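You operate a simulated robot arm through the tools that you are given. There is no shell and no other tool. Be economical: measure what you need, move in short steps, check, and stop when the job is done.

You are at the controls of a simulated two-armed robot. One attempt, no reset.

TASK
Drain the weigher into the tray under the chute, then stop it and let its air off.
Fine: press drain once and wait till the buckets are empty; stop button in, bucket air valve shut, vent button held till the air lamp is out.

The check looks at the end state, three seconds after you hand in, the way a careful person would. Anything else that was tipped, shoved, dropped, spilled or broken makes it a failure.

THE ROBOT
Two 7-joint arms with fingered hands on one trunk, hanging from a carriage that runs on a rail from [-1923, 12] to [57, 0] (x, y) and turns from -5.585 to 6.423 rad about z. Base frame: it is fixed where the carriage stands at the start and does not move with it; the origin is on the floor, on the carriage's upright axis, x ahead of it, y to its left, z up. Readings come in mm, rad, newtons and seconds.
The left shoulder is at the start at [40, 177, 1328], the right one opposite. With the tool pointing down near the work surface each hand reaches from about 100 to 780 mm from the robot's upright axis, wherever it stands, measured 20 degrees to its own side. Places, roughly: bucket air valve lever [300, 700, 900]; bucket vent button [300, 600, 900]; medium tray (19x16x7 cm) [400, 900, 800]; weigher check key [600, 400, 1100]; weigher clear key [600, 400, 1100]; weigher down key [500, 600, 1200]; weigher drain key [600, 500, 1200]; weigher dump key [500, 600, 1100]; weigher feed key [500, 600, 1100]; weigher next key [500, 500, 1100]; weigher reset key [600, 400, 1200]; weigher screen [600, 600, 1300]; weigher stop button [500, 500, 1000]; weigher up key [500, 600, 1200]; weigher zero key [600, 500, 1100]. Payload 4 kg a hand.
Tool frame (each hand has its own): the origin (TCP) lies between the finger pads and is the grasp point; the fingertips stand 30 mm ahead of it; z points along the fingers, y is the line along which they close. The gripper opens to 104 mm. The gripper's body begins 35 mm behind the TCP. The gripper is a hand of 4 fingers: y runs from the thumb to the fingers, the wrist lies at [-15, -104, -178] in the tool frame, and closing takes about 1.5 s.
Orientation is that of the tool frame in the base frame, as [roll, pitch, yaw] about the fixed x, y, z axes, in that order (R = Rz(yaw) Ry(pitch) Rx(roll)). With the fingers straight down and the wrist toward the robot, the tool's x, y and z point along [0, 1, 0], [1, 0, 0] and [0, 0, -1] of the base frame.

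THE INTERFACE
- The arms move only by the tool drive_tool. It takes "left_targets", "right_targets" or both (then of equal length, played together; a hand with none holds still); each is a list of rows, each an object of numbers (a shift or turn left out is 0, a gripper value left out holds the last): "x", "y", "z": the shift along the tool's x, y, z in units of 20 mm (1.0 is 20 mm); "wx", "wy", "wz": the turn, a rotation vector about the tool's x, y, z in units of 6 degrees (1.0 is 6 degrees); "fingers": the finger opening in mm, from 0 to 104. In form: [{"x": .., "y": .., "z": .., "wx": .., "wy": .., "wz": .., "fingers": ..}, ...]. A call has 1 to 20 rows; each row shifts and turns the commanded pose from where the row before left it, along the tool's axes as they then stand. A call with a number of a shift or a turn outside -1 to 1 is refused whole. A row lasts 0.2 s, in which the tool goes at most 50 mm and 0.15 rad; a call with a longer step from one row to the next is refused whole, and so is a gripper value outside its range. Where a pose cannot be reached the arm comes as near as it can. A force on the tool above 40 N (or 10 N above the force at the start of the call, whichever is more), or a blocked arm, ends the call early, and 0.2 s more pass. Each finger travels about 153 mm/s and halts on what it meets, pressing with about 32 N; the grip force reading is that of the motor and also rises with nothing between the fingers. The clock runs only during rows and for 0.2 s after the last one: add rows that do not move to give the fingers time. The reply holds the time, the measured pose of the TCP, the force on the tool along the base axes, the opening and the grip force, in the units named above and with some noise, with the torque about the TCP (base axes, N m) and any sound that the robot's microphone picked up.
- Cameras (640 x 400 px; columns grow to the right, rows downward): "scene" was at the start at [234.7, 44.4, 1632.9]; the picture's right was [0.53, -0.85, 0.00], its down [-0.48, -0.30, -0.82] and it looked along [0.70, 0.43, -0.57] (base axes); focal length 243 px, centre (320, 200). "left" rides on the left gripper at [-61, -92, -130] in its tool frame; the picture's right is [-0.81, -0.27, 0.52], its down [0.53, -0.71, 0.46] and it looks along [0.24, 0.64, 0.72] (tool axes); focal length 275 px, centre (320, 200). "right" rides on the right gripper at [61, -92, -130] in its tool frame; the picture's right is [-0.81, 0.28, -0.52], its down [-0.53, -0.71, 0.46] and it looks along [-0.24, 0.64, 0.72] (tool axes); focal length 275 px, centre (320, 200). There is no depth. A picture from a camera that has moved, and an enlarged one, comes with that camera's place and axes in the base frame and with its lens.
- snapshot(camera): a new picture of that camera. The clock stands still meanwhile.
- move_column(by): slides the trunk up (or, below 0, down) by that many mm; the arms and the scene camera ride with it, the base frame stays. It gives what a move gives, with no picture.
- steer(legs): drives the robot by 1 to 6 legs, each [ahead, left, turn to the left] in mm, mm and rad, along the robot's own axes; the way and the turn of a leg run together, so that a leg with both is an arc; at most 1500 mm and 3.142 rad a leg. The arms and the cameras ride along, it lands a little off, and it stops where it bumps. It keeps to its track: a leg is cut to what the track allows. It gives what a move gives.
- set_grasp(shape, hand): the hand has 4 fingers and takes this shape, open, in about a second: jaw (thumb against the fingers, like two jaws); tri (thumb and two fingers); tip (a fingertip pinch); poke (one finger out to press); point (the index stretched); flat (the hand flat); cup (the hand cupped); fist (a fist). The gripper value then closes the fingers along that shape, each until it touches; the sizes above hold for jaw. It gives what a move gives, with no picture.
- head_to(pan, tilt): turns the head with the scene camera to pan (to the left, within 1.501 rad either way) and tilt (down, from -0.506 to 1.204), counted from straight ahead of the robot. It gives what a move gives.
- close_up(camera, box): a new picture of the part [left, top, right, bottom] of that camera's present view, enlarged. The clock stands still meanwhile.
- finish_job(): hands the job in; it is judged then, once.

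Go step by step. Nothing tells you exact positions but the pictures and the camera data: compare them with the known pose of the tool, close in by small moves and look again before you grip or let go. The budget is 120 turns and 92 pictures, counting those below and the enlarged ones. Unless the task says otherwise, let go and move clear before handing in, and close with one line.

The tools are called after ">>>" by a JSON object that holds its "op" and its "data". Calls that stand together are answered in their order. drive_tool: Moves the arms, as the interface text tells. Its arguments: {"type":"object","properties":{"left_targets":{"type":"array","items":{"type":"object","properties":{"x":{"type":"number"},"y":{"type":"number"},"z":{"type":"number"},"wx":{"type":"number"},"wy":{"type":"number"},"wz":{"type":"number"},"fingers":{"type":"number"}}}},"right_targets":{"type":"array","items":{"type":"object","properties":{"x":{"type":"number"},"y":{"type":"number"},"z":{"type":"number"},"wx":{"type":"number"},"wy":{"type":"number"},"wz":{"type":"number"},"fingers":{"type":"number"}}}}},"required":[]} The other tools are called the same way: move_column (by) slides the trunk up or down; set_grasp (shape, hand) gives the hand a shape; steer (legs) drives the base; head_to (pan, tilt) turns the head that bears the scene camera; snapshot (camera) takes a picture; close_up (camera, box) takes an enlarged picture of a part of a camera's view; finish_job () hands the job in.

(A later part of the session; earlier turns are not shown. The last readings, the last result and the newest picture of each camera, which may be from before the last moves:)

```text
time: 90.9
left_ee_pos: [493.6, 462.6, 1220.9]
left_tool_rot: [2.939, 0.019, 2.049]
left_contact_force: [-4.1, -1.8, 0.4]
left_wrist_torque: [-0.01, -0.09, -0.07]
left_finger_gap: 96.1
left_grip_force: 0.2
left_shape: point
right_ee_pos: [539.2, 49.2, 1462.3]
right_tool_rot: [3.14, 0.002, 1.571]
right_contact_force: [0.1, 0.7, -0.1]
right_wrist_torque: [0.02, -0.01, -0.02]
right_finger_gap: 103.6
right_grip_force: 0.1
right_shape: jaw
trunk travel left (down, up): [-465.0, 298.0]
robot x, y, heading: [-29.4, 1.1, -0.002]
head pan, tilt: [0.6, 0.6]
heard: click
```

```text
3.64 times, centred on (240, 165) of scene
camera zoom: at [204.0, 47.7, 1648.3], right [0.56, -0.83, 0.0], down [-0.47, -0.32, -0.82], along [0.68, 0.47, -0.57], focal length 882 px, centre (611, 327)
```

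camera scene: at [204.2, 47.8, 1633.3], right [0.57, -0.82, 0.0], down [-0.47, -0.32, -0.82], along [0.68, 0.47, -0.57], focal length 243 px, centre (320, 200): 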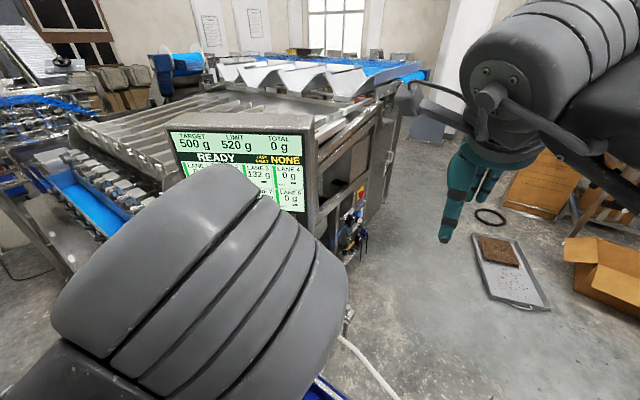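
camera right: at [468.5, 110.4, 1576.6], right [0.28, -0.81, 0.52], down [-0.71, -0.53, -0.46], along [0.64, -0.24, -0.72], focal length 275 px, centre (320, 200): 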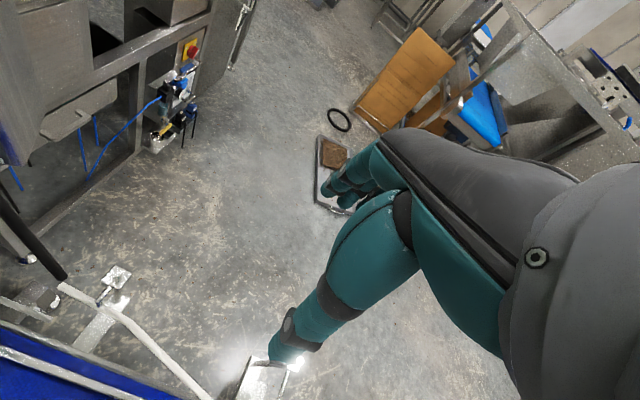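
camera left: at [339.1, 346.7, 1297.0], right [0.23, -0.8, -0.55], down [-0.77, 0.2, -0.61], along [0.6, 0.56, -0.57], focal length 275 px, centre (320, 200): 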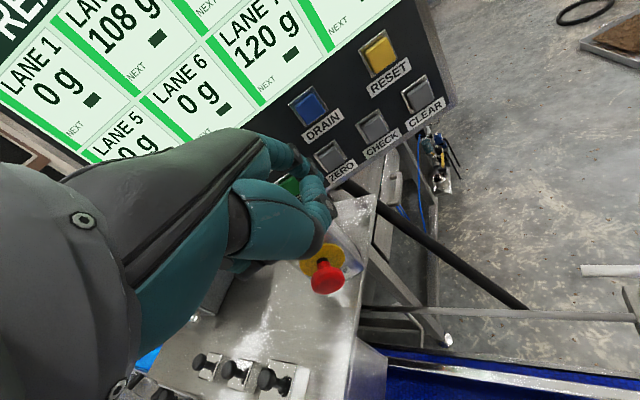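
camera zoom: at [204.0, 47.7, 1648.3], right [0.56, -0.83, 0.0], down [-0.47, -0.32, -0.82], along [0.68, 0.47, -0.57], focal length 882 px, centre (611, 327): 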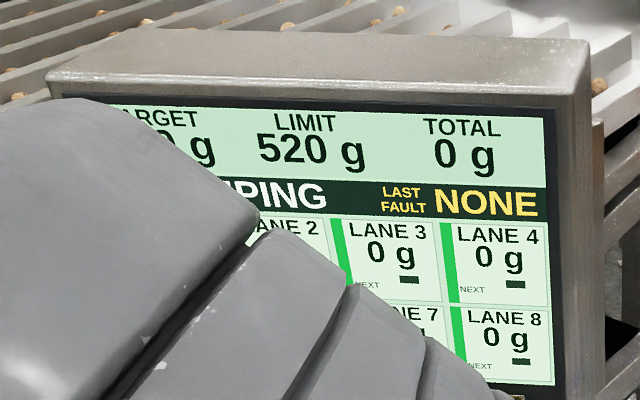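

Click — the screen shows DUMPING and lanes going to zero. I pull straight back.

>>> {"op": "drive_tool", "data": {"left_targets": [{"y": -0.8, "z": -0.16}, {"y": -0.8, "z": -0.16}, {"y": -0.8, "z": -0.16}, {}, {}, {}, {}, {}, {}, {}]}}

>>> {"op": "snapshot", "data": {"camera": "left"}}

>>> {"op": "snapshot", "data": {"camera": "scene"}}

```text
time: 93.1
left_ee_pos: [443.4, 444.4, 1203.3]
left_tool_rot: [2.977, 0.028, 2.072]
left_contact_force: [0.0, 0.5, 0.4]
left_wrist_torque: [-0.04, 0.01, -0.02]
left_finger_gap: 96.0
left_grip_force: 0.1
left_shape: point
right_ee_pos: [538.8, 49.1, 1461.5]
right_tool_rot: [-3.141, 0.0, 1.57]
right_contact_force: [0.6, 0.2, 0.3]
right_wrist_torque: [-0.03, -0.01, -0.04]
right_finger_gap: 103.9
right_grip_force: 0.0
right_shape: jaw
trunk travel left (down, up): [-465.0, 298.0]
robot x, y, heading: [-30.0, 1.8, -0.003]
head pan, tilt: [0.6, 0.6]
```

```text
33 pictures are left
camera left: at [374.0, 339.1, 1319.0], right [0.23, -0.81, -0.53], down [-0.8, 0.15, -0.58], along [0.55, 0.56, -0.62], focal length 275 px, centre (320, 200)
```

left: 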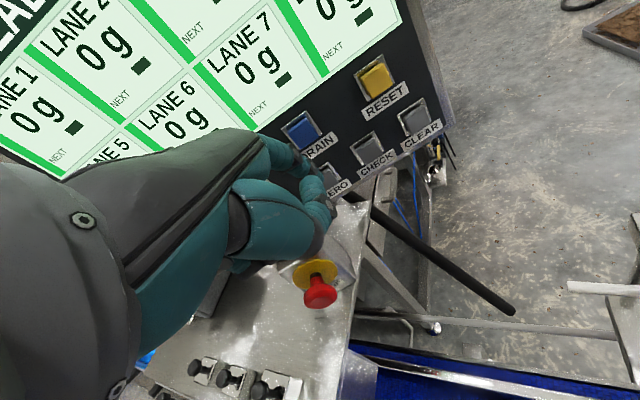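

```text
32 pictures are left
camera scene: at [204.2, 47.7, 1648.4], right [0.56, -0.83, 0.0], down [-0.47, -0.32, -0.83], along [0.68, 0.47, -0.56], focal length 243 px, centre (320, 200)
```

scene: 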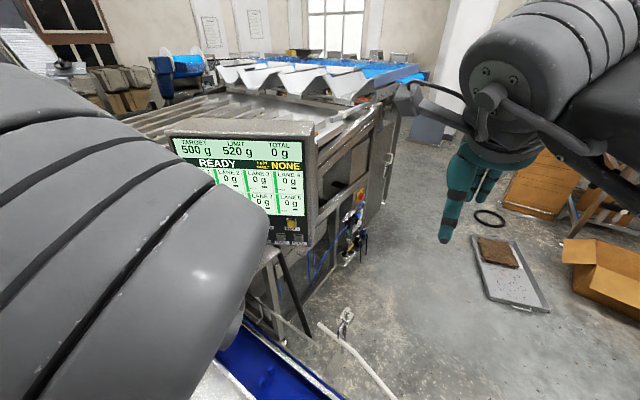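

Drained: all lanes read 0 g. Next the stop button at ≈(467,547,1040), facing the same way as the panel. I back the base, lower the trunk, and look.

>>> {"op": "steer", "data": {"legs": [[-82, 0, 0]]}}

>>> {"op": "move_column", "data": {"by": -140}}

>>> {"op": "snapshot", "data": {"camera": "left"}}

```text
time: 94.1
left_ee_pos: [363.9, 444.4, 1205.8]
left_tool_rot: [2.974, 0.038, 2.07]
left_contact_force: [-0.5, 0.1, 0.1]
left_wrist_torque: [0.0, -0.05, 0.01]
left_finger_gap: 95.9
left_grip_force: 0.1
left_shape: point
right_ee_pos: [458.1, 48.9, 1461.7]
right_tool_rot: [3.141, -0.001, 1.57]
right_contact_force: [0.4, 0.0, -0.7]
right_wrist_torque: [-0.01, -0.03, 0.01]
right_finger_gap: 103.5
right_grip_force: 0.0
right_shape: jaw
trunk travel left (down, up): [-465.0, 298.0]
robot x, y, heading: [-107.8, 2.7, 0.003]
head pan, tilt: [0.6, 0.6]
```

```text
time: 95.8
left_ee_pos: [362.7, 444.8, 1065.3]
left_tool_rot: [2.975, 0.046, 2.076]
left_contact_force: [0.9, 0.4, 0.2]
left_wrist_torque: [0.02, -0.01, 0.0]
left_finger_gap: 96.0
left_grip_force: 0.1
left_shape: point
right_ee_pos: [458.4, 49.0, 1323.7]
right_tool_rot: [-3.14, 0.002, 1.571]
right_contact_force: [0.3, -0.6, 0.5]
right_wrist_torque: [0.01, -0.01, -0.04]
right_finger_gap: 103.8
right_grip_force: 0.1
right_shape: jaw
trunk travel left (down, up): [-325.0, 438.0]
robot x, y, heading: [-110.3, -1.2, -0.001]
head pan, tilt: [0.6, 0.6]
```

```text
31 pictures are left
camera left: at [292.5, 340.5, 1181.2], right [0.24, -0.82, -0.52], down [-0.8, 0.14, -0.59], along [0.56, 0.55, -0.62], focal length 275 px, centre (320, 200)
```

left: 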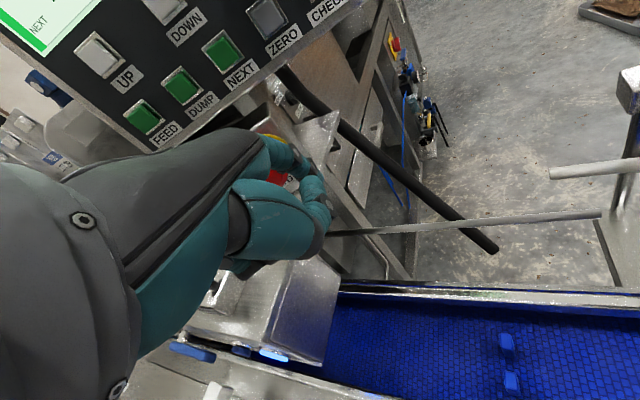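

The stop knob is ahead-left of the index. I shift left and forward part way.

>>> {"op": "drive_tool", "data": {"left_targets": [{"x": 0.65, "y": 0.25, "z": 0.17}, {"x": 0.65, "y": 0.25, "z": 0.17}, {"x": 0.65, "y": 0.25, "z": 0.17}, {"x": 0.65, "y": 0.25, "z": 0.17}, {}]}}

>>> {"op": "close_up", "data": {"camera": "left", "box": [220, 90, 420, 240]}}

```text
time: 97.0
left_ee_pos: [357.8, 498.7, 1054.9]
left_tool_rot: [2.972, 0.039, 2.07]
left_contact_force: [-0.2, 0.2, 0.1]
left_wrist_torque: [0.02, -0.01, -0.01]
left_finger_gap: 95.9
left_grip_force: 0.1
left_shape: point
right_ee_pos: [458.6, 49.9, 1322.2]
right_tool_rot: [3.141, 0.0, 1.571]
right_contact_force: [-0.6, -0.2, 0.1]
right_wrist_torque: [0.02, -0.01, 0.01]
right_finger_gap: 103.6
right_grip_force: 0.1
right_shape: jaw
trunk travel left (down, up): [-325.0, 438.0]
robot x, y, heading: [-108.7, 1.5, 0.004]
head pan, tilt: [0.6, 0.6]
```

```text
2.67 times, centred on (320, 165) of left
camera zoom: at [287.1, 394.3, 1170.1], right [0.24, -0.82, -0.53], down [-0.79, 0.15, -0.59], along [0.56, 0.56, -0.61], focal length 734 px, centre (320, 293)
```

zoom: 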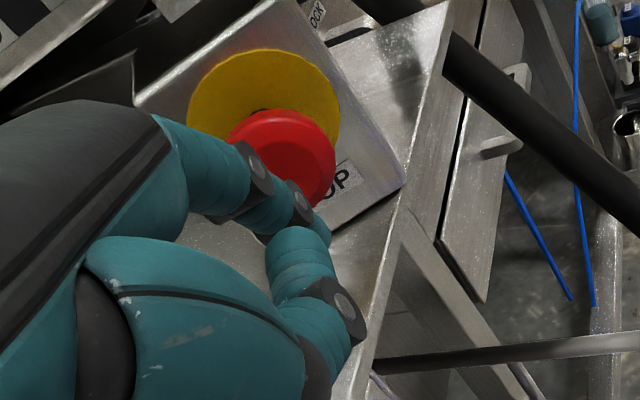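

Well aligned. I advance and press; the button may latch with a click.

>>> {"op": "drive_tool", "data": {"left_targets": [{"x": 0.06, "y": 0.42, "z": 0.05}, {"x": 0.06, "y": 0.42, "z": 0.05}, {"x": 0.06, "y": 0.42, "z": 0.05}, {"x": 0.06, "y": 0.42, "z": 0.05}, {"x": 0.06, "y": 0.42, "z": 0.05}, {"y": 0.3, "z": 0.05}, {"y": 0.3, "z": 0.05}, {}]}}

>>> {"op": "close_up", "data": {"camera": "left", "box": [220, 90, 420, 240]}}

```text
time: 98.8
left_ee_pos: [401.6, 528.5, 1055.6]
left_tool_rot: [2.974, 0.037, 2.071]
left_contact_force: [-6.6, -4.5, 0.8]
left_wrist_torque: [-0.03, 0.05, -0.11]
left_finger_gap: 96.2
left_grip_force: 0.1
left_shape: point
right_ee_pos: [458.3, 49.0, 1321.3]
right_tool_rot: [-3.138, 0.0, 1.572]
right_contact_force: [0.0, 0.4, -0.1]
right_wrist_torque: [0.0, 0.03, 0.0]
right_finger_gap: 103.8
right_grip_force: 0.1
right_shape: jaw
trunk travel left (down, up): [-325.0, 438.0]
robot x, y, heading: [-108.4, 0.8, -0.0]
head pan, tilt: [0.6, 0.6]
```

```text
2.67 times, centred on (320, 165) of left
camera zoom: at [331.2, 425.3, 1170.6], right [0.24, -0.82, -0.52], down [-0.8, 0.15, -0.59], along [0.56, 0.56, -0.62], focal length 734 px, centre (320, 293)
```

zoom: 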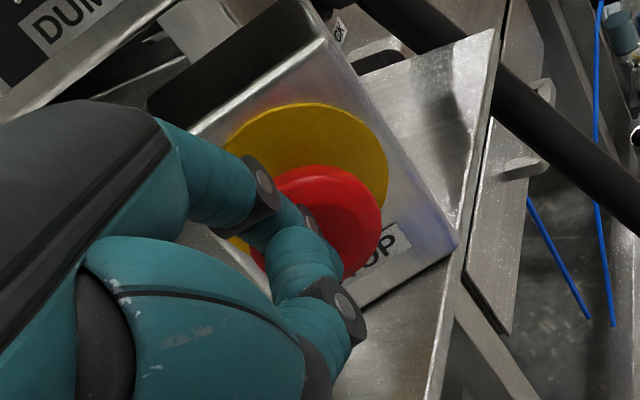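

Contact at ~8 N. I push further.

>>> {"op": "drive_tool", "data": {"left_targets": [{"y": 0.25, "z": 0.04, "x": -0.05}, {"y": 0.25, "z": 0.04, "x": -0.05}, {"y": 0.25, "z": 0.04}, {}]}}

```text
time: 99.8
left_ee_pos: [414.0, 535.3, 1054.9]
left_tool_rot: [2.976, 0.037, 2.072]
left_contact_force: [-20.9, -11.8, 6.5]
left_wrist_torque: [0.08, -0.33, -0.32]
left_finger_gap: 96.0
left_grip_force: 0.1
left_shape: point
right_ee_pos: [454.9, 47.0, 1321.4]
right_tool_rot: [-3.138, 0.001, 1.57]
right_contact_force: [-0.3, 0.1, -0.2]
right_wrist_torque: [-0.01, 0.0, -0.03]
right_finger_gap: 103.6
right_grip_force: 0.0
right_shape: jaw
trunk travel left (down, up): [-325.0, 438.0]
robot x, y, heading: [-111.5, -0.1, 0.0]
head pan, tilt: [0.6, 0.6]
```

>>> {"op": "close_up", "data": {"camera": "left", "box": [220, 90, 420, 240]}}

>>> {"op": "snapshot", "data": {"camera": "scene"}}

```text
2.67 times, centred on (320, 165) of left
camera zoom: at [343.3, 430.8, 1170.3], right [0.24, -0.82, -0.52], down [-0.8, 0.15, -0.59], along [0.56, 0.56, -0.62], focal length 734 px, centre (320, 293)
```

zoom: 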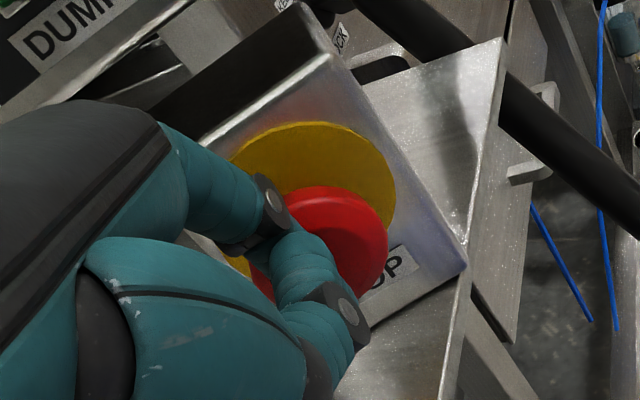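

```text
27 pictures are left
camera scene: at [120.8, 47.5, 1507.8], right [0.57, -0.82, 0.0], down [-0.47, -0.32, -0.82], along [0.68, 0.47, -0.57], focal length 243 px, centre (320, 200)
```

scene: 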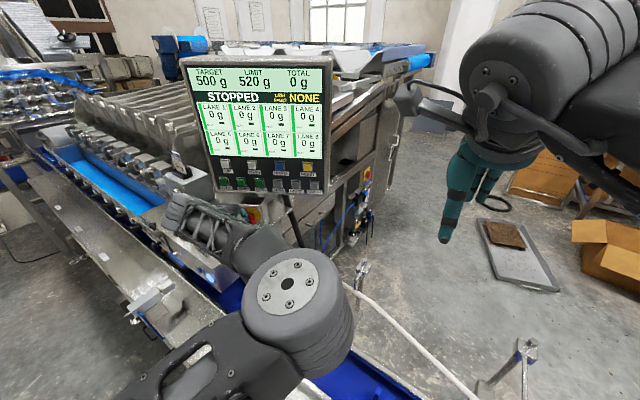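

The screen reads STOPPED. I back the finger off and check that the button stays in.

>>> {"op": "drive_tool", "data": {"left_targets": [{"y": -0.8, "z": -0.14}, {"y": -0.8, "z": -0.14}, {"y": -0.8, "z": -0.14}, {"y": -0.8, "z": -0.14}, {}, {}]}}

>>> {"op": "snapshot", "data": {"camera": "left"}}

>>> {"op": "close_up", "data": {"camera": "scene", "box": [130, 50, 340, 290]}}

```text
time: 101.2
left_ee_pos: [359.8, 505.2, 1057.2]
left_tool_rot: [2.97, 0.038, 2.07]
left_contact_force: [-0.3, -1.5, 0.3]
left_wrist_torque: [0.01, 0.02, -0.01]
left_finger_gap: 95.9
left_grip_force: 0.1
left_shape: point
right_ee_pos: [458.6, 49.0, 1321.4]
right_tool_rot: [3.141, -0.001, 1.571]
right_contact_force: [-0.8, -0.9, -0.3]
right_wrist_torque: [-0.01, -0.03, 0.03]
right_finger_gap: 103.8
right_grip_force: 0.0
right_shape: jaw
trunk travel left (down, up): [-325.0, 438.0]
robot x, y, heading: [-111.2, 2.1, 0.001]
head pan, tilt: [0.6, 0.6]
```

```text
26 pictures are left
camera left: at [289.0, 400.2, 1172.6], right [0.24, -0.82, -0.52], down [-0.79, 0.15, -0.59], along [0.56, 0.56, -0.61], focal length 275 px, centre (320, 200)
```

left: 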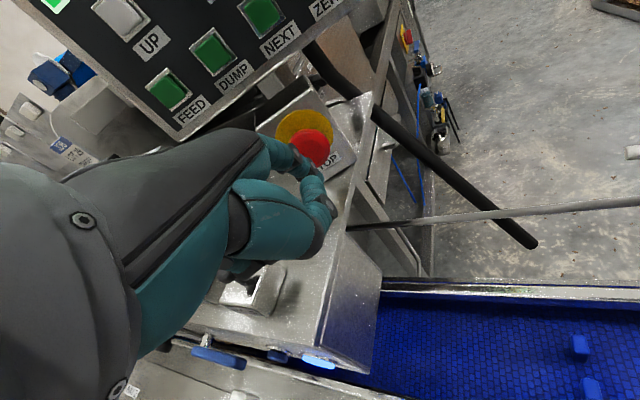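

```text
1.67 times, centred on (235, 170) of scene
camera zoom: at [122.7, 48.4, 1508.4], right [0.57, -0.82, 0.0], down [-0.47, -0.32, -0.83], along [0.68, 0.47, -0.56], focal length 404 px, centre (462, 250)
```

zoom: 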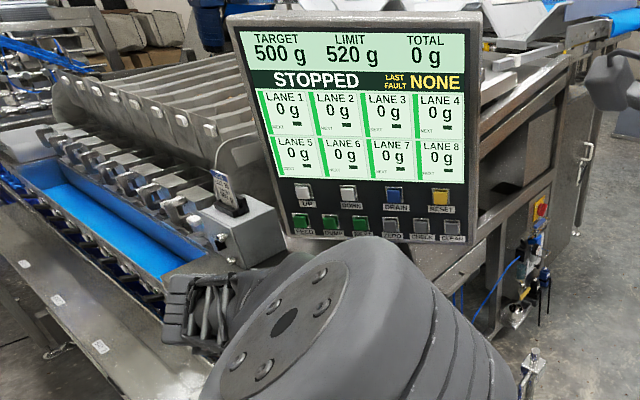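

The weigher stays STOPPED. Next is the blue lever; I back off along the rail and turn the base left so the hand swings round in front of the shelf's front face.

>>> {"op": "steer", "data": {"legs": [[-150, 0, 0], [0, 0, 0.35]]}}

>>> {"op": "snapshot", "data": {"camera": "left"}}

```text
time: 103.7
left_ee_pos: [15.4, 634.2, 1056.4]
left_tool_rot: [2.972, 0.038, 2.416]
left_contact_force: [0.7, -0.1, 1.2]
left_wrist_torque: [-0.03, -0.02, -0.04]
left_finger_gap: 96.0
left_grip_force: 0.1
left_shape: point
right_ee_pos: [260.8, 238.3, 1322.1]
right_tool_rot: [-3.142, -0.001, 1.915]
right_contact_force: [-0.3, -0.3, 0.4]
right_wrist_torque: [0.01, 0.0, -0.02]
right_finger_gap: 103.8
right_grip_force: 0.0
right_shape: jaw
trunk travel left (down, up): [-325.0, 438.0]
robot x, y, heading: [-256.9, 2.3, 0.346]
head pan, tilt: [0.6, 0.6]
```

```text
24 pictures are left
camera left: at [-17.1, 512.6, 1172.7], right [0.5, -0.69, -0.53], down [-0.8, -0.13, -0.59], along [0.34, 0.71, -0.61], focal length 275 px, centre (320, 200)
```

left: 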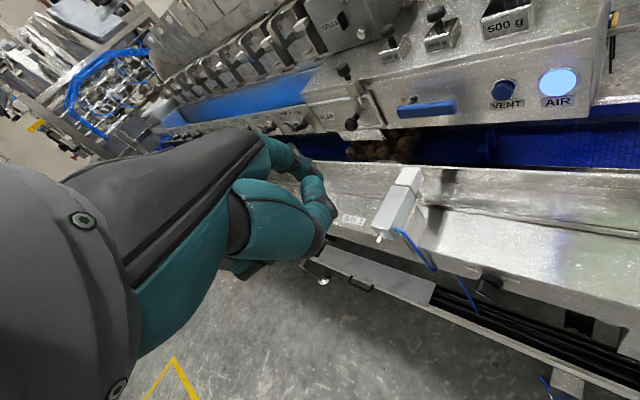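

The product lies under the chute. I zoom in on the tray, lever and block.

>>> {"op": "close_up", "data": {"camera": "left", "box": [320, 60, 600, 235]}}

```text
2.29 times, centred on (460, 148) of left
camera zoom: at [-17.1, 512.6, 1172.7], right [0.5, -0.69, -0.53], down [-0.8, -0.13, -0.59], along [0.34, 0.71, -0.61], focal length 629 px, centre (0, 320)
```

zoom: 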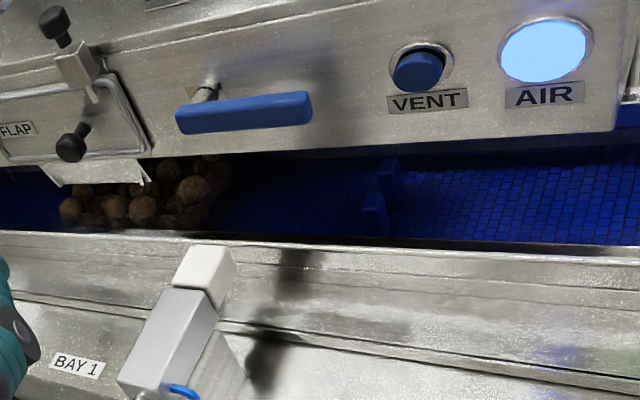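

The tray holds the product. Lever pivot ≈(313,729,940), handle end ≈(285,658,938); vent ≈(305,610,934). I yaw the hand to face the panel better, then close in with base and trunk.

>>> {"op": "drive_tool", "data": {"left_targets": [{"wy": -0.15, "wz": 0.9}, {"wy": -0.15, "wz": 0.9}, {"wy": -0.15, "wz": 0.9}, {"wy": -0.15, "wz": 0.9}, {"wy": -0.15, "wz": 0.9}, {}]}}

>>> {"op": "steer", "data": {"legs": [[132, -48, 0]]}}

>>> {"op": "move_column", "data": {"by": -30}}

>>> {"op": "snapshot", "data": {"camera": "left"}}

```text
time: 105.0
left_ee_pos: [15.0, 634.8, 1057.8]
left_tool_rot: [2.954, 0.031, 1.937]
left_contact_force: [0.1, 0.0, 0.6]
left_wrist_torque: [-0.03, 0.01, 0.01]
left_finger_gap: 95.9
left_grip_force: 0.0
left_shape: point
right_ee_pos: [261.3, 240.4, 1322.2]
right_tool_rot: [-3.141, -0.002, 1.915]
right_contact_force: [0.3, 0.3, 0.3]
right_wrist_torque: [-0.01, 0.01, 0.02]
right_finger_gap: 103.7
right_grip_force: 0.0
right_shape: jaw
trunk travel left (down, up): [-325.0, 438.0]
robot x, y, heading: [-257.1, -0.9, 0.349]
head pan, tilt: [0.6, 0.6]
```

```text
time: 106.3
left_ee_pos: [150.1, 634.8, 1058.1]
left_tool_rot: [2.953, 0.032, 1.937]
left_contact_force: [0.3, 0.4, -0.2]
left_wrist_torque: [-0.02, 0.02, -0.02]
left_finger_gap: 95.8
left_grip_force: 0.1
left_shape: point
right_ee_pos: [396.2, 239.3, 1322.5]
right_tool_rot: [3.141, 0.001, 1.916]
right_contact_force: [0.6, 0.2, 0.3]
right_wrist_torque: [-0.02, -0.03, -0.03]
right_finger_gap: 103.8
right_grip_force: 0.1
right_shape: jaw
trunk travel left (down, up): [-325.0, 438.0]
robot x, y, heading: [-124.7, -1.5, 0.339]
head pan, tilt: [0.6, 0.6]
```

```text
time: 107.1
left_ee_pos: [149.7, 634.2, 1027.5]
left_tool_rot: [2.954, 0.031, 1.935]
left_contact_force: [0.4, -0.9, -0.1]
left_wrist_torque: [0.04, 0.0, -0.01]
left_finger_gap: 95.7
left_grip_force: 0.1
left_shape: point
right_ee_pos: [395.2, 237.8, 1291.9]
right_tool_rot: [3.141, -0.001, 1.916]
right_contact_force: [-0.3, 0.9, -0.4]
right_wrist_torque: [-0.02, 0.02, -0.03]
right_finger_gap: 103.8
right_grip_force: 0.1
right_shape: jaw
trunk travel left (down, up): [-295.0, 468.0]
robot x, y, heading: [-124.6, 3.0, 0.342]
head pan, tilt: [0.6, 0.6]
```

```text
22 pictures are left
camera left: at [63.6, 538.3, 1140.6], right [0.13, -0.84, -0.53], down [-0.76, 0.26, -0.6], along [0.64, 0.48, -0.6], focal length 275 px, centre (320, 200)
```

left: 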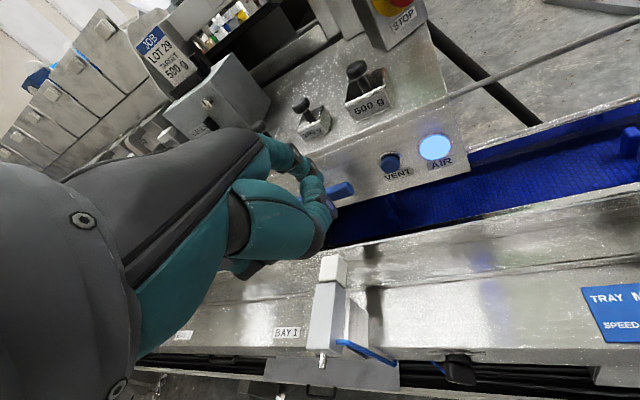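

Good view of the lever. I tip the index downward more (so the thumb doesn't hang below it) and check the result.

>>> {"op": "drive_tool", "data": {"left_targets": [{"wx": 0.9}, {"wx": 0.9}, {"wx": 0.9}, {"wx": 0.9}, {"wx": 0.9}, {}]}}

```text
time: 108.5
left_ee_pos: [150.8, 634.7, 1026.8]
left_tool_rot: [-2.855, 0.032, 1.936]
left_contact_force: [0.6, 0.2, 0.3]
left_wrist_torque: [-0.02, 0.03, -0.02]
left_finger_gap: 95.9
left_grip_force: 0.1
left_shape: point
right_ee_pos: [395.1, 237.6, 1291.5]
right_tool_rot: [3.141, 0.0, 1.917]
right_contact_force: [-0.1, -0.7, 0.4]
right_wrist_torque: [-0.02, 0.03, -0.03]
right_finger_gap: 103.6
right_grip_force: 0.0
right_shape: jaw
trunk travel left (down, up): [-295.0, 468.0]
robot x, y, heading: [-125.4, 2.3, 0.342]
head pan, tilt: [0.6, 0.6]
```

>>> {"op": "drive_tool", "data": {"left_targets": [{"x": -0.09, "y": 0.72, "z": -0.21}, {"x": -0.09, "y": 0.72, "z": -0.21}, {"x": -0.09, "y": 0.72, "z": -0.21}, {"x": -0.09, "y": 0.72, "z": -0.21}, {}]}}

>>> {"op": "close_up", "data": {"camera": "left", "box": [220, 60, 440, 220]}}

```text
time: 109.7
left_ee_pos: [206.7, 648.8, 1026.5]
left_tool_rot: [-2.857, 0.032, 1.938]
left_contact_force: [-0.1, -0.4, 0.7]
left_wrist_torque: [0.0, -0.01, 0.0]
left_finger_gap: 96.0
left_grip_force: 0.1
left_shape: point
right_ee_pos: [394.7, 238.3, 1292.5]
right_tool_rot: [-3.14, 0.0, 1.915]
right_contact_force: [-0.5, 0.6, 0.3]
right_wrist_torque: [0.03, -0.01, 0.02]
right_finger_gap: 103.9
right_grip_force: 0.2
right_shape: jaw
trunk travel left (down, up): [-295.0, 468.0]
robot x, y, heading: [-122.7, 2.1, 0.343]
head pan, tilt: [0.6, 0.6]
```

```text
2.50 times, centred on (330, 140) of left
camera zoom: at [179.1, 576.9, 1179.9], right [-0.09, -0.92, -0.39], down [-0.95, 0.2, -0.25], along [0.31, 0.35, -0.88], focal length 688 px, centre (295, 350)
```

zoom: 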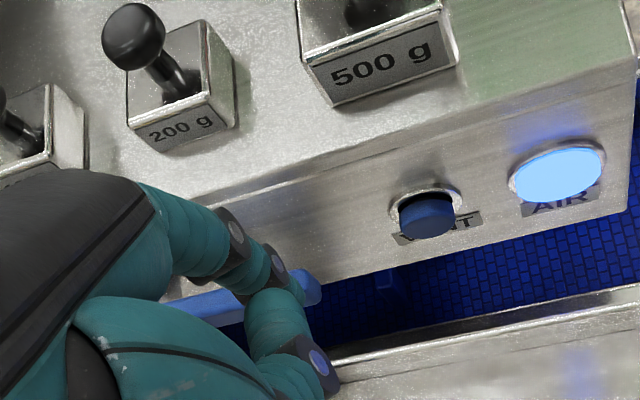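

The index is right over the handle's end. I move forward over it and press down gently to test the turning direction.

>>> {"op": "drive_tool", "data": {"left_targets": [{"x": -0.03, "y": 0.6, "z": -0.18}, {"x": -0.03, "y": 0.6, "z": -0.18}, {"y": 0.14, "z": 0.48}, {"y": 0.14, "z": 0.48}, {"y": 0.14, "z": 0.48}, {"y": 0.14, "z": 0.48}, {}]}}

>>> {"op": "close_up", "data": {"camera": "left", "box": [220, 60, 440, 220]}}

```text
time: 111.3
left_ee_pos: [232.6, 654.5, 987.7]
left_tool_rot: [-2.858, 0.033, 1.938]
left_contact_force: [0.0, -0.1, -0.2]
left_wrist_torque: [0.0, -0.01, -0.02]
left_finger_gap: 96.1
left_grip_force: 0.0
left_shape: point
right_ee_pos: [395.3, 238.5, 1292.9]
right_tool_rot: [3.141, -0.001, 1.917]
right_contact_force: [-0.7, 0.1, -1.0]
right_wrist_torque: [0.0, -0.01, -0.04]
right_finger_gap: 103.5
right_grip_force: 0.1
right_shape: jaw
trunk travel left (down, up): [-295.0, 468.0]
robot x, y, heading: [-123.0, -0.9, 0.345]
head pan, tilt: [0.6, 0.6]
```

```text
2.50 times, centred on (330, 140) of left
camera zoom: at [204.7, 583.0, 1140.5], right [-0.09, -0.92, -0.39], down [-0.95, 0.2, -0.25], along [0.31, 0.35, -0.88], focal length 688 px, centre (295, 350)
```

zoom: 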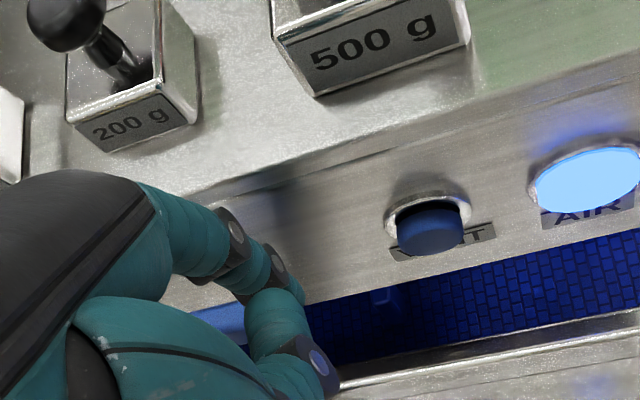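

No contact—the finger likely went down just right of the handle's end. I lift, shift left 16 mm, and press down again.

>>> {"op": "drive_tool", "data": {"left_targets": [{"y": -0.2, "z": -0.7}, {"y": -0.2, "z": -0.7}, {"x": 0.75, "y": 0.25, "z": -0.07}, {"y": 0.14, "z": 0.48}, {"y": 0.14, "z": 0.48}, {"y": 0.14, "z": 0.48}, {"y": 0.14, "z": 0.48}, {}]}}

>>> {"op": "close_up", "data": {"camera": "left", "box": [220, 60, 440, 220]}}

```text
time: 113.1
left_ee_pos: [233.2, 671.0, 976.3]
left_tool_rot: [-2.858, 0.031, 1.935]
left_contact_force: [0.0, -0.9, 0.5]
left_wrist_torque: [0.02, -0.02, 0.01]
left_finger_gap: 96.3
left_grip_force: 0.0
left_shape: point
right_ee_pos: [393.4, 238.7, 1291.5]
right_tool_rot: [3.141, 0.0, 1.917]
right_contact_force: [-0.2, 0.4, 0.8]
right_wrist_torque: [-0.03, -0.01, 0.06]
right_finger_gap: 103.6
right_grip_force: 0.1
right_shape: jaw
trunk travel left (down, up): [-295.0, 468.0]
robot x, y, heading: [-122.6, 0.5, 0.342]
head pan, tilt: [0.6, 0.6]
```

```text
2.50 times, centred on (330, 140) of left
camera zoom: at [206.1, 598.2, 1129.3], right [-0.09, -0.92, -0.39], down [-0.95, 0.2, -0.25], along [0.31, 0.35, -0.88], focal length 688 px, centre (295, 350)
```

zoom: 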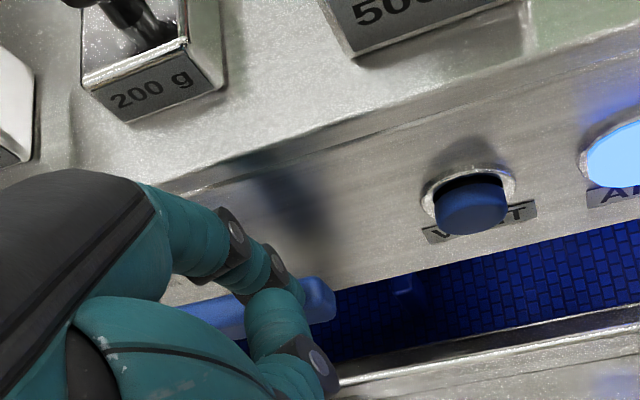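

The handle is visible right beside/under the finger; height is the uncertain direction here. I continue pressing down in small steps.

>>> {"op": "drive_tool", "data": {"left_targets": [{"y": 0.1, "z": 0.34}, {"y": 0.1, "z": 0.34}, {"y": 0.1, "z": 0.34}, {}]}}

>>> {"op": "close_up", "data": {"camera": "left", "box": [220, 60, 440, 220]}}

```text
time: 114.1
left_ee_pos: [232.6, 672.1, 955.7]
left_tool_rot: [-2.857, 0.031, 1.938]
left_contact_force: [-0.6, 1.7, 0.2]
left_wrist_torque: [0.01, 0.01, 0.02]
left_finger_gap: 0.0
left_grip_force: 0.1
left_shape: point
right_ee_pos: [395.3, 237.6, 1291.7]
right_tool_rot: [-3.141, 0.001, 1.916]
right_contact_force: [0.3, 0.1, 0.2]
right_wrist_torque: [0.01, 0.01, 0.03]
right_finger_gap: 103.4
right_grip_force: 0.1
right_shape: jaw
trunk travel left (down, up): [-295.0, 468.0]
robot x, y, heading: [-121.6, -0.5, 0.343]
head pan, tilt: [0.6, 0.6]
```

```text
2.50 times, centred on (330, 140) of left
camera zoom: at [205.5, 598.8, 1108.3], right [-0.09, -0.92, -0.39], down [-0.95, 0.2, -0.25], along [0.31, 0.35, -0.88], focal length 688 px, centre (295, 350)
```

zoom: 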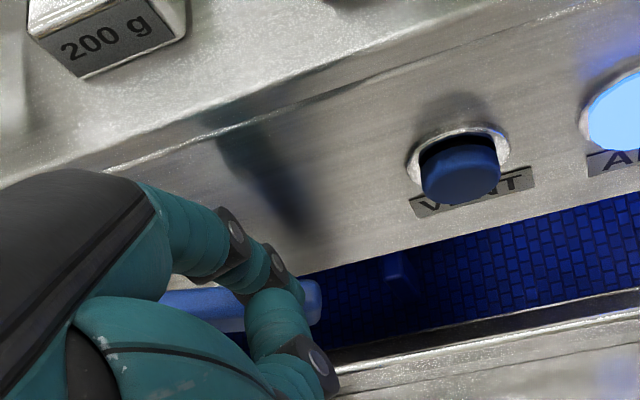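

The handle's end has moved down ~16 mm, so it turns this way. I follow the arc: down, then left.

>>> {"op": "drive_tool", "data": {"left_targets": [{"x": 0.02, "y": 0.12, "z": 0.38}, {"x": 0.03, "y": 0.12, "z": 0.38}, {"x": 0.12, "y": 0.14, "z": 0.31}, {"x": 0.11, "y": 0.14, "z": 0.31}, {"x": 0.42, "y": 0.26, "z": 0.31}, {"x": 0.56, "y": 0.28, "z": 0.18}, {}]}}

>>> {"op": "close_up", "data": {"camera": "left", "box": [220, 60, 440, 220]}}

```text
time: 115.7
left_ee_pos: [233.2, 695.0, 911.2]
left_tool_rot: [-2.858, 0.032, 1.936]
left_contact_force: [-0.3, -0.3, -0.4]
left_wrist_torque: [-0.03, 0.01, -0.03]
left_finger_gap: 0.0
left_grip_force: 0.0
left_shape: point
right_ee_pos: [394.5, 237.9, 1291.4]
right_tool_rot: [3.141, -0.001, 1.917]
right_contact_force: [0.3, -0.1, 0.6]
right_wrist_torque: [0.02, 0.03, 0.03]
right_finger_gap: 103.7
right_grip_force: 0.0
right_shape: jaw
trunk travel left (down, up): [-295.0, 468.0]
robot x, y, heading: [-123.6, 0.8, 0.342]
head pan, tilt: [0.6, 0.6]
```

```text
2.50 times, centred on (330, 140) of left
camera zoom: at [204.8, 623.5, 1064.4], right [-0.09, -0.92, -0.39], down [-0.95, 0.2, -0.25], along [0.31, 0.35, -0.88], focal length 688 px, centre (295, 350)
```

zoom: 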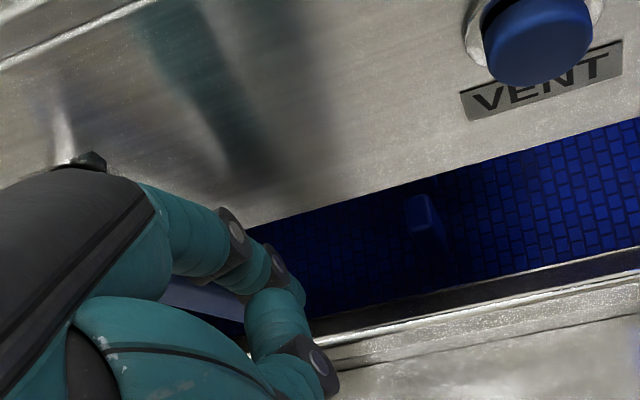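

The handle has swung down behind the finger. I push the remaining way left.

>>> {"op": "drive_tool", "data": {"left_targets": [{"x": 0.28, "y": 0.12, "z": 0.02}, {"x": 0.28, "y": 0.12, "z": 0.02}, {"x": 0.3, "y": 0.11, "z": -0.03}, {"x": 0.3, "y": 0.11, "z": -0.03}, {"x": 0.2, "y": 0.08, "z": -0.02}, {}]}}

>>> {"op": "close_up", "data": {"camera": "left", "box": [220, 60, 440, 220]}}

```text
time: 117.1
left_ee_pos: [233.5, 719.5, 906.5]
left_tool_rot: [-2.856, 0.037, 1.935]
left_contact_force: [-8.0, -22.8, 8.0]
left_wrist_torque: [0.51, -0.63, -1.16]
left_finger_gap: 0.1
left_grip_force: 0.1
left_shape: point
right_ee_pos: [394.0, 235.8, 1291.1]
right_tool_rot: [-3.14, 0.002, 1.914]
right_contact_force: [-0.5, 0.5, 0.5]
right_wrist_torque: [0.01, 0.02, 0.01]
right_finger_gap: 103.9
right_grip_force: 0.1
right_shape: jaw
trunk travel left (down, up): [-295.0, 468.0]
robot x, y, heading: [-125.5, 4.2, 0.345]
head pan, tilt: [0.6, 0.6]
```

```text
2.50 times, centred on (330, 140) of left
camera zoom: at [205.4, 648.4, 1059.1], right [-0.09, -0.92, -0.39], down [-0.95, 0.2, -0.25], along [0.31, 0.34, -0.89], focal length 688 px, centre (295, 350)
```

zoom: 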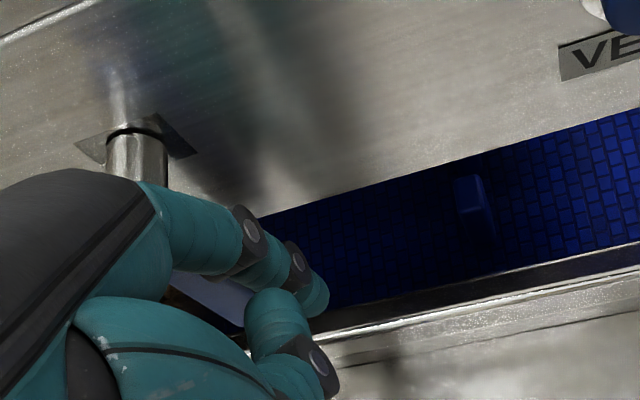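

A firm stop (~25 N) is felt. I back off right, back and up to see the lever's position.

>>> {"op": "drive_tool", "data": {"left_targets": [{"x": -0.6, "y": -0.22, "z": 0.06}, {"x": -0.6, "y": -0.22, "z": 0.06}, {"x": -0.6, "y": -0.22, "z": 0.06}, {"y": -0.8, "z": 0.2}, {"y": -0.8, "z": 0.2}, {"y": -0.3, "z": -0.8}, {"y": -0.3, "z": -0.8}, {"y": -0.8, "z": -0.6}, {"y": -0.8, "z": -0.6}, {}]}}

>>> {"op": "close_up", "data": {"camera": "left", "box": [220, 20, 480, 220]}}

```text
time: 119.3
left_ee_pos: [175.9, 665.7, 977.6]
left_tool_rot: [-2.858, 0.031, 1.935]
left_contact_force: [-0.7, -1.1, 0.5]
left_wrist_torque: [-0.06, 0.01, -0.01]
left_finger_gap: 96.1
left_grip_force: 0.1
left_shape: point
right_ee_pos: [395.6, 238.8, 1291.5]
right_tool_rot: [-3.141, 0.0, 1.918]
right_contact_force: [-0.5, -0.4, -0.4]
right_wrist_torque: [0.0, 0.03, 0.0]
right_finger_gap: 103.8
right_grip_force: 0.1
right_shape: jaw
trunk travel left (down, up): [-295.0, 468.0]
robot x, y, heading: [-123.2, 1.2, 0.343]
head pan, tilt: [0.6, 0.6]
```

```text
2.00 times, centred on (350, 120) of left
camera zoom: at [147.5, 593.6, 1132.1], right [-0.09, -0.92, -0.39], down [-0.95, 0.2, -0.25], along [0.31, 0.35, -0.88], focal length 551 px, centre (260, 360)
```

zoom: 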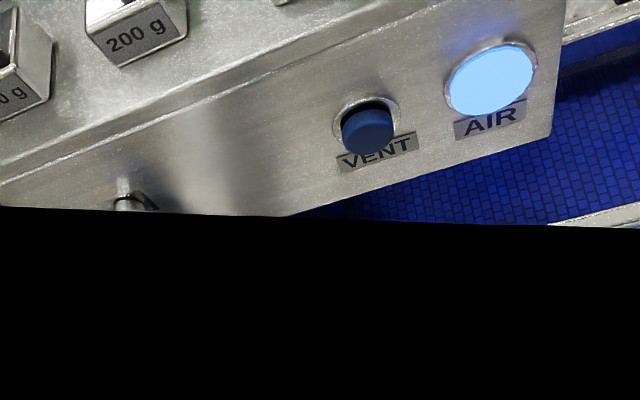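

The handle no longer lies right of the pivot, but the view is partly blocked. I tilt the hand back up for pressing vent and look again.

>>> {"op": "drive_tool", "data": {"left_targets": [{"wx": -0.9}, {"wx": -0.9}, {"wx": -0.9}, {"wx": -0.9}, {"wx": -0.9}, {}]}}

>>> {"op": "snapshot", "data": {"camera": "left"}}

```text
time: 120.7
left_ee_pos: [177.8, 666.0, 979.2]
left_tool_rot: [2.952, 0.032, 1.937]
left_contact_force: [0.1, 0.4, -0.6]
left_wrist_torque: [-0.01, 0.02, 0.02]
left_finger_gap: 96.2
left_grip_force: 0.0
left_shape: point
right_ee_pos: [395.8, 237.4, 1292.5]
right_tool_rot: [-3.141, 0.001, 1.915]
right_contact_force: [0.3, 0.2, 0.0]
right_wrist_torque: [0.04, 0.01, 0.01]
right_finger_gap: 103.6
right_grip_force: 0.1
right_shape: jaw
trunk travel left (down, up): [-295.0, 468.0]
robot x, y, heading: [-124.4, -1.6, 0.343]
head pan, tilt: [0.6, 0.6]
```

```text
14 pictures are left
camera left: at [91.7, 571.3, 1092.3], right [0.13, -0.84, -0.53], down [-0.76, 0.26, -0.6], along [0.64, 0.48, -0.6], focal length 275 px, centre (320, 200)
```

left: 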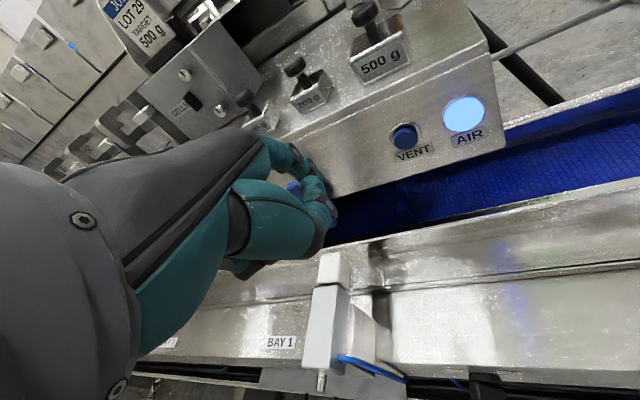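

I shift the hand right and down to sit in front of the vent button.

>>> {"op": "drive_tool", "data": {"left_targets": [{"x": -0.85, "y": -0.13, "z": 0.1}, {"x": -0.85, "y": -0.13, "z": 0.2}, {"x": -0.85, "y": -0.13, "z": 0.4}, {"x": -0.82, "y": -0.13, "z": 0.5}, {}]}}

>>> {"op": "snapshot", "data": {"camera": "left"}}

```text
time: 121.9
left_ee_pos: [196.0, 603.3, 956.1]
left_tool_rot: [2.954, 0.032, 1.936]
left_contact_force: [-0.4, 0.4, 0.0]
left_wrist_torque: [-0.01, 0.0, 0.0]
left_finger_gap: 95.7
left_grip_force: 0.0
left_shape: point
right_ee_pos: [394.2, 238.8, 1291.6]
right_tool_rot: [-3.141, -0.003, 1.916]
right_contact_force: [-1.0, 0.6, -0.1]
right_wrist_torque: [0.01, 0.03, -0.02]
right_finger_gap: 103.5
right_grip_force: 0.1
right_shape: jaw
trunk travel left (down, up): [-295.0, 468.0]
robot x, y, heading: [-123.7, 0.9, 0.345]
head pan, tilt: [0.6, 0.6]
```

```text
13 pictures are left
camera left: at [110.5, 506.1, 1068.4], right [0.13, -0.84, -0.53], down [-0.76, 0.26, -0.6], along [0.64, 0.48, -0.6], focal length 275 px, centre (320, 200)
```

left: 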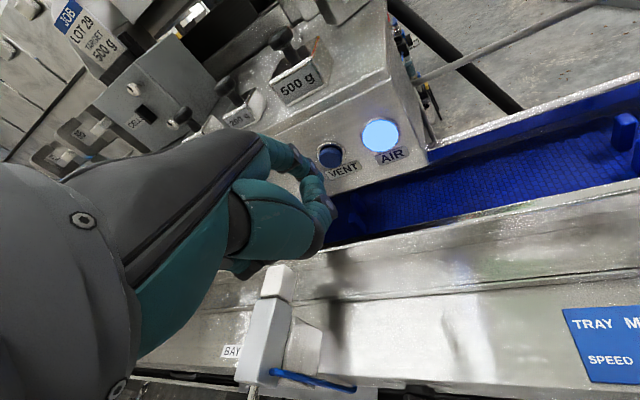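

Aligned, ~34 mm short. I advance and press the vent button, holding it.

>>> {"op": "drive_tool", "data": {"left_targets": [{"x": -0.21, "y": 0.3, "z": 0.11}, {"x": -0.21, "y": 0.3, "z": 0.11}, {"x": -0.21, "y": 0.3, "z": 0.11}, {"x": -0.08, "y": 0.2, "z": 0.04}, {"x": -0.08, "y": 0.2, "z": 0.04}, {"x": -0.08, "y": 0.2, "z": 0.04}, {"x": -0.08, "y": 0.2, "z": 0.04}, {}, {}]}}

>>> {"op": "close_up", "data": {"camera": "left", "box": [240, 70, 440, 230]}}

```text
time: 123.9
left_ee_pos: [235.1, 596.7, 951.9]
left_tool_rot: [2.954, 0.033, 1.936]
left_contact_force: [0.5, 0.2, -0.9]
left_wrist_torque: [-0.03, 0.01, -0.03]
left_finger_gap: 96.1
left_grip_force: 0.1
left_shape: point
right_ee_pos: [394.1, 237.8, 1290.9]
right_tool_rot: [3.141, 0.0, 1.916]
right_contact_force: [0.6, 0.6, 0.9]
right_wrist_torque: [0.03, -0.01, -0.02]
right_finger_gap: 103.4
right_grip_force: 0.0
right_shape: jaw
trunk travel left (down, up): [-295.0, 468.0]
robot x, y, heading: [-122.8, 1.0, 0.346]
head pan, tilt: [0.6, 0.6]
```

```text
2.50 times, centred on (340, 150) of left
camera zoom: at [149.7, 501.2, 1064.9], right [0.13, -0.84, -0.53], down [-0.76, 0.26, -0.6], along [0.64, 0.48, -0.6], focal length 688 px, centre (270, 325)
```

zoom: 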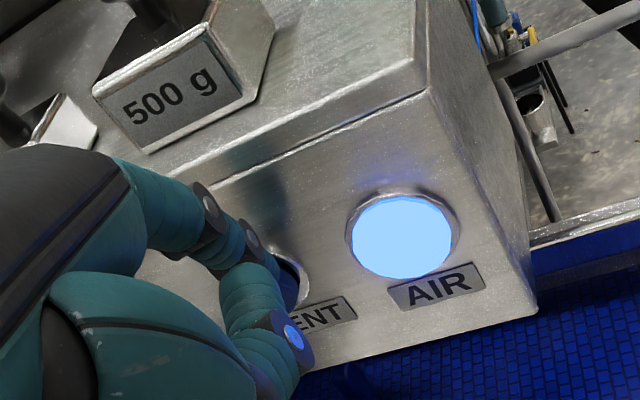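

Fingertip is at the button's rim, no force yet. I continue forward a little with a slight downward bias.

>>> {"op": "drive_tool", "data": {"left_targets": [{"x": -0.02, "y": 0.18, "z": 0.1}, {"x": -0.02, "y": 0.18, "z": 0.1}, {"x": -0.04, "y": 0.18, "z": 0.06}, {"x": -0.04, "y": 0.18, "z": 0.04}, {}, {}, {}, {}, {}]}}

>>> {"op": "close_up", "data": {"camera": "left", "box": [240, 70, 440, 230]}}

```text
time: 125.0
left_ee_pos: [247.6, 601.8, 954.0]
left_tool_rot: [2.943, 0.028, 1.942]
left_contact_force: [-7.6, -1.9, 6.4]
left_wrist_torque: [0.05, -0.31, -0.04]
left_finger_gap: 96.3
left_grip_force: 0.0
left_shape: point
right_ee_pos: [394.4, 238.0, 1291.7]
right_tool_rot: [-3.14, -0.002, 1.917]
right_contact_force: [0.1, 0.6, 0.5]
right_wrist_torque: [-0.01, 0.0, 0.0]
right_finger_gap: 103.5
right_grip_force: 0.0
right_shape: jaw
trunk travel left (down, up): [-295.0, 468.0]
robot x, y, heading: [-120.1, 1.1, 0.341]
head pan, tilt: [0.6, 0.6]
heard: click
stopped in row 5 (left hand): the force on the tool passed its limit at 42 N (the readings are from after the stop); the commanded pose is now the measured one
```

```text
2.50 times, centred on (340, 150) of left
camera zoom: at [161.7, 504.2, 1064.8], right [0.14, -0.83, -0.54], down [-0.75, 0.26, -0.6], along [0.64, 0.49, -0.59], focal length 688 px, centre (270, 325)
```

zoom: 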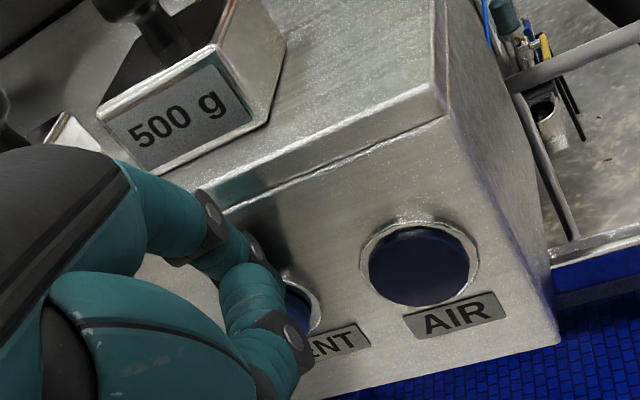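

Click, and the AIR lamp is dark. I hold a few seconds more, then release straight back.

>>> {"op": "drive_tool", "data": {"left_targets": [{}, {}, {}, {}, {}, {}, {}, {}, {}, {}, {}, {}, {}, {}, {}]}}

>>> {"op": "drive_tool", "data": {"left_targets": [{"x": 0.2, "y": -0.7, "z": -0.13}, {"x": 0.2, "y": -0.7, "z": -0.13}, {"x": 0.2, "y": -0.7, "z": -0.13}, {"x": 0.2, "y": -0.7, "z": -0.13}, {"x": 0.2, "y": -0.7, "z": -0.4}, {"x": 0.2, "y": -0.7, "z": -0.4}, {}, {}, {}, {}, {}]}}

>>> {"op": "snapshot", "data": {"camera": "left"}}

```text
time: 128.2
left_ee_pos: [248.5, 601.7, 952.2]
left_tool_rot: [2.944, 0.028, 1.94]
left_contact_force: [-10.1, -2.6, 10.9]
left_wrist_torque: [0.07, -0.6, -0.1]
left_finger_gap: 95.9
left_grip_force: 0.1
left_shape: point
right_ee_pos: [393.2, 238.7, 1291.8]
right_tool_rot: [-3.14, -0.001, 1.917]
right_contact_force: [0.8, 0.2, -0.4]
right_wrist_torque: [-0.03, 0.01, 0.0]
right_finger_gap: 103.7
right_grip_force: 0.1
right_shape: jaw
trunk travel left (down, up): [-295.0, 468.0]
robot x, y, heading: [-123.0, -1.4, 0.349]
head pan, tilt: [0.6, 0.6]
```

```text
time: 130.6
left_ee_pos: [158.7, 592.8, 964.1]
left_tool_rot: [2.944, 0.03, 1.94]
left_contact_force: [0.0, -0.2, 0.6]
left_wrist_torque: [-0.02, -0.03, -0.03]
left_finger_gap: 0.0
left_grip_force: 0.1
left_shape: point
right_ee_pos: [395.4, 238.5, 1291.7]
right_tool_rot: [3.141, 0.001, 1.917]
right_contact_force: [1.3, -0.2, 0.0]
right_wrist_torque: [0.01, -0.01, 0.02]
right_finger_gap: 103.7
right_grip_force: 0.2
right_shape: jaw
trunk travel left (down, up): [-295.0, 468.0]
robot x, y, heading: [-123.5, -3.9, 0.346]
head pan, tilt: [0.6, 0.6]
```

```text
10 pictures are left
camera left: at [72.1, 495.9, 1075.1], right [0.14, -0.83, -0.54], down [-0.76, 0.26, -0.6], along [0.64, 0.49, -0.59], focal length 275 px, centre (320, 200)
```

left: 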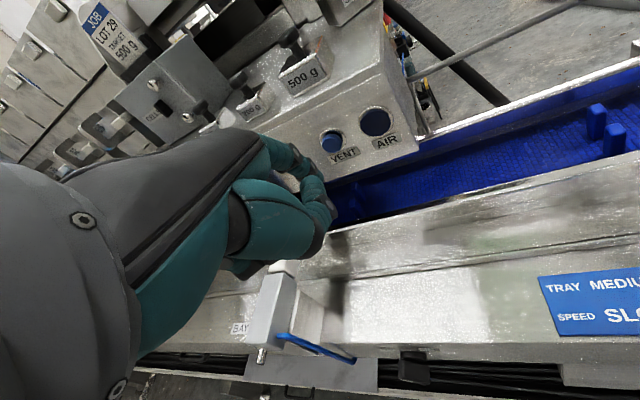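

The lamp stays out. I back away along the rail and inspect the lever and everything else.

>>> {"op": "steer", "data": {"legs": [[-200, 72, 0]]}}

>>> {"op": "drive_tool", "data": {"left_targets": [{"wy": 0.15, "wz": -0.9}, {"wy": 0.15, "wz": -0.9}, {"wy": 0.15, "wz": -0.9}, {"wy": 0.15, "wz": -0.9}, {"wy": 0.15, "wz": -0.9}, {}]}}

>>> {"op": "close_up", "data": {"camera": "left", "box": [280, 40, 600, 240]}}

```text
time: 132.2
left_ee_pos: [-48.0, 594.6, 964.2]
left_tool_rot: [2.942, 0.03, 1.94]
left_contact_force: [0.4, -0.6, 0.0]
left_wrist_torque: [-0.02, -0.02, 0.01]
left_finger_gap: 0.0
left_grip_force: 0.0
left_shape: point
right_ee_pos: [188.5, 238.6, 1291.5]
right_tool_rot: [-3.141, -0.002, 1.915]
right_contact_force: [-0.5, -0.5, -0.8]
right_wrist_torque: [0.01, 0.01, 0.02]
right_finger_gap: 103.4
right_grip_force: 0.1
right_shape: jaw
trunk travel left (down, up): [-295.0, 468.0]
robot x, y, heading: [-329.3, 0.9, 0.344]
head pan, tilt: [0.6, 0.6]
```

```text
time: 133.6
left_ee_pos: [-46.5, 594.5, 963.2]
left_tool_rot: [2.961, 0.039, 2.417]
left_contact_force: [-0.9, -0.5, 0.0]
left_wrist_torque: [-0.02, 0.03, -0.02]
left_finger_gap: 0.0
left_grip_force: 0.1
left_shape: point
right_ee_pos: [187.8, 239.1, 1291.5]
right_tool_rot: [3.14, -0.004, 1.915]
right_contact_force: [-0.4, -0.5, 0.4]
right_wrist_torque: [-0.02, 0.02, -0.01]
right_finger_gap: 103.7
right_grip_force: 0.1
right_shape: jaw
trunk travel left (down, up): [-295.0, 468.0]
robot x, y, heading: [-328.4, 4.5, 0.342]
head pan, tilt: [0.6, 0.6]
```

```text
2.00 times, centred on (440, 140) of left
camera zoom: at [-79.4, 470.4, 1077.7], right [0.51, -0.68, -0.53], down [-0.79, -0.13, -0.6], along [0.34, 0.72, -0.61], focal length 551 px, centre (80, 320)
```

zoom: 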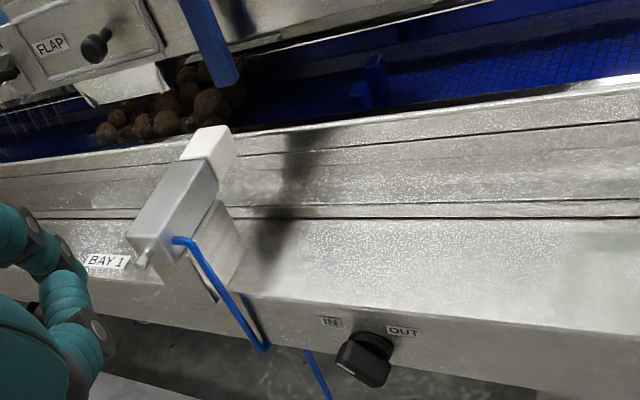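

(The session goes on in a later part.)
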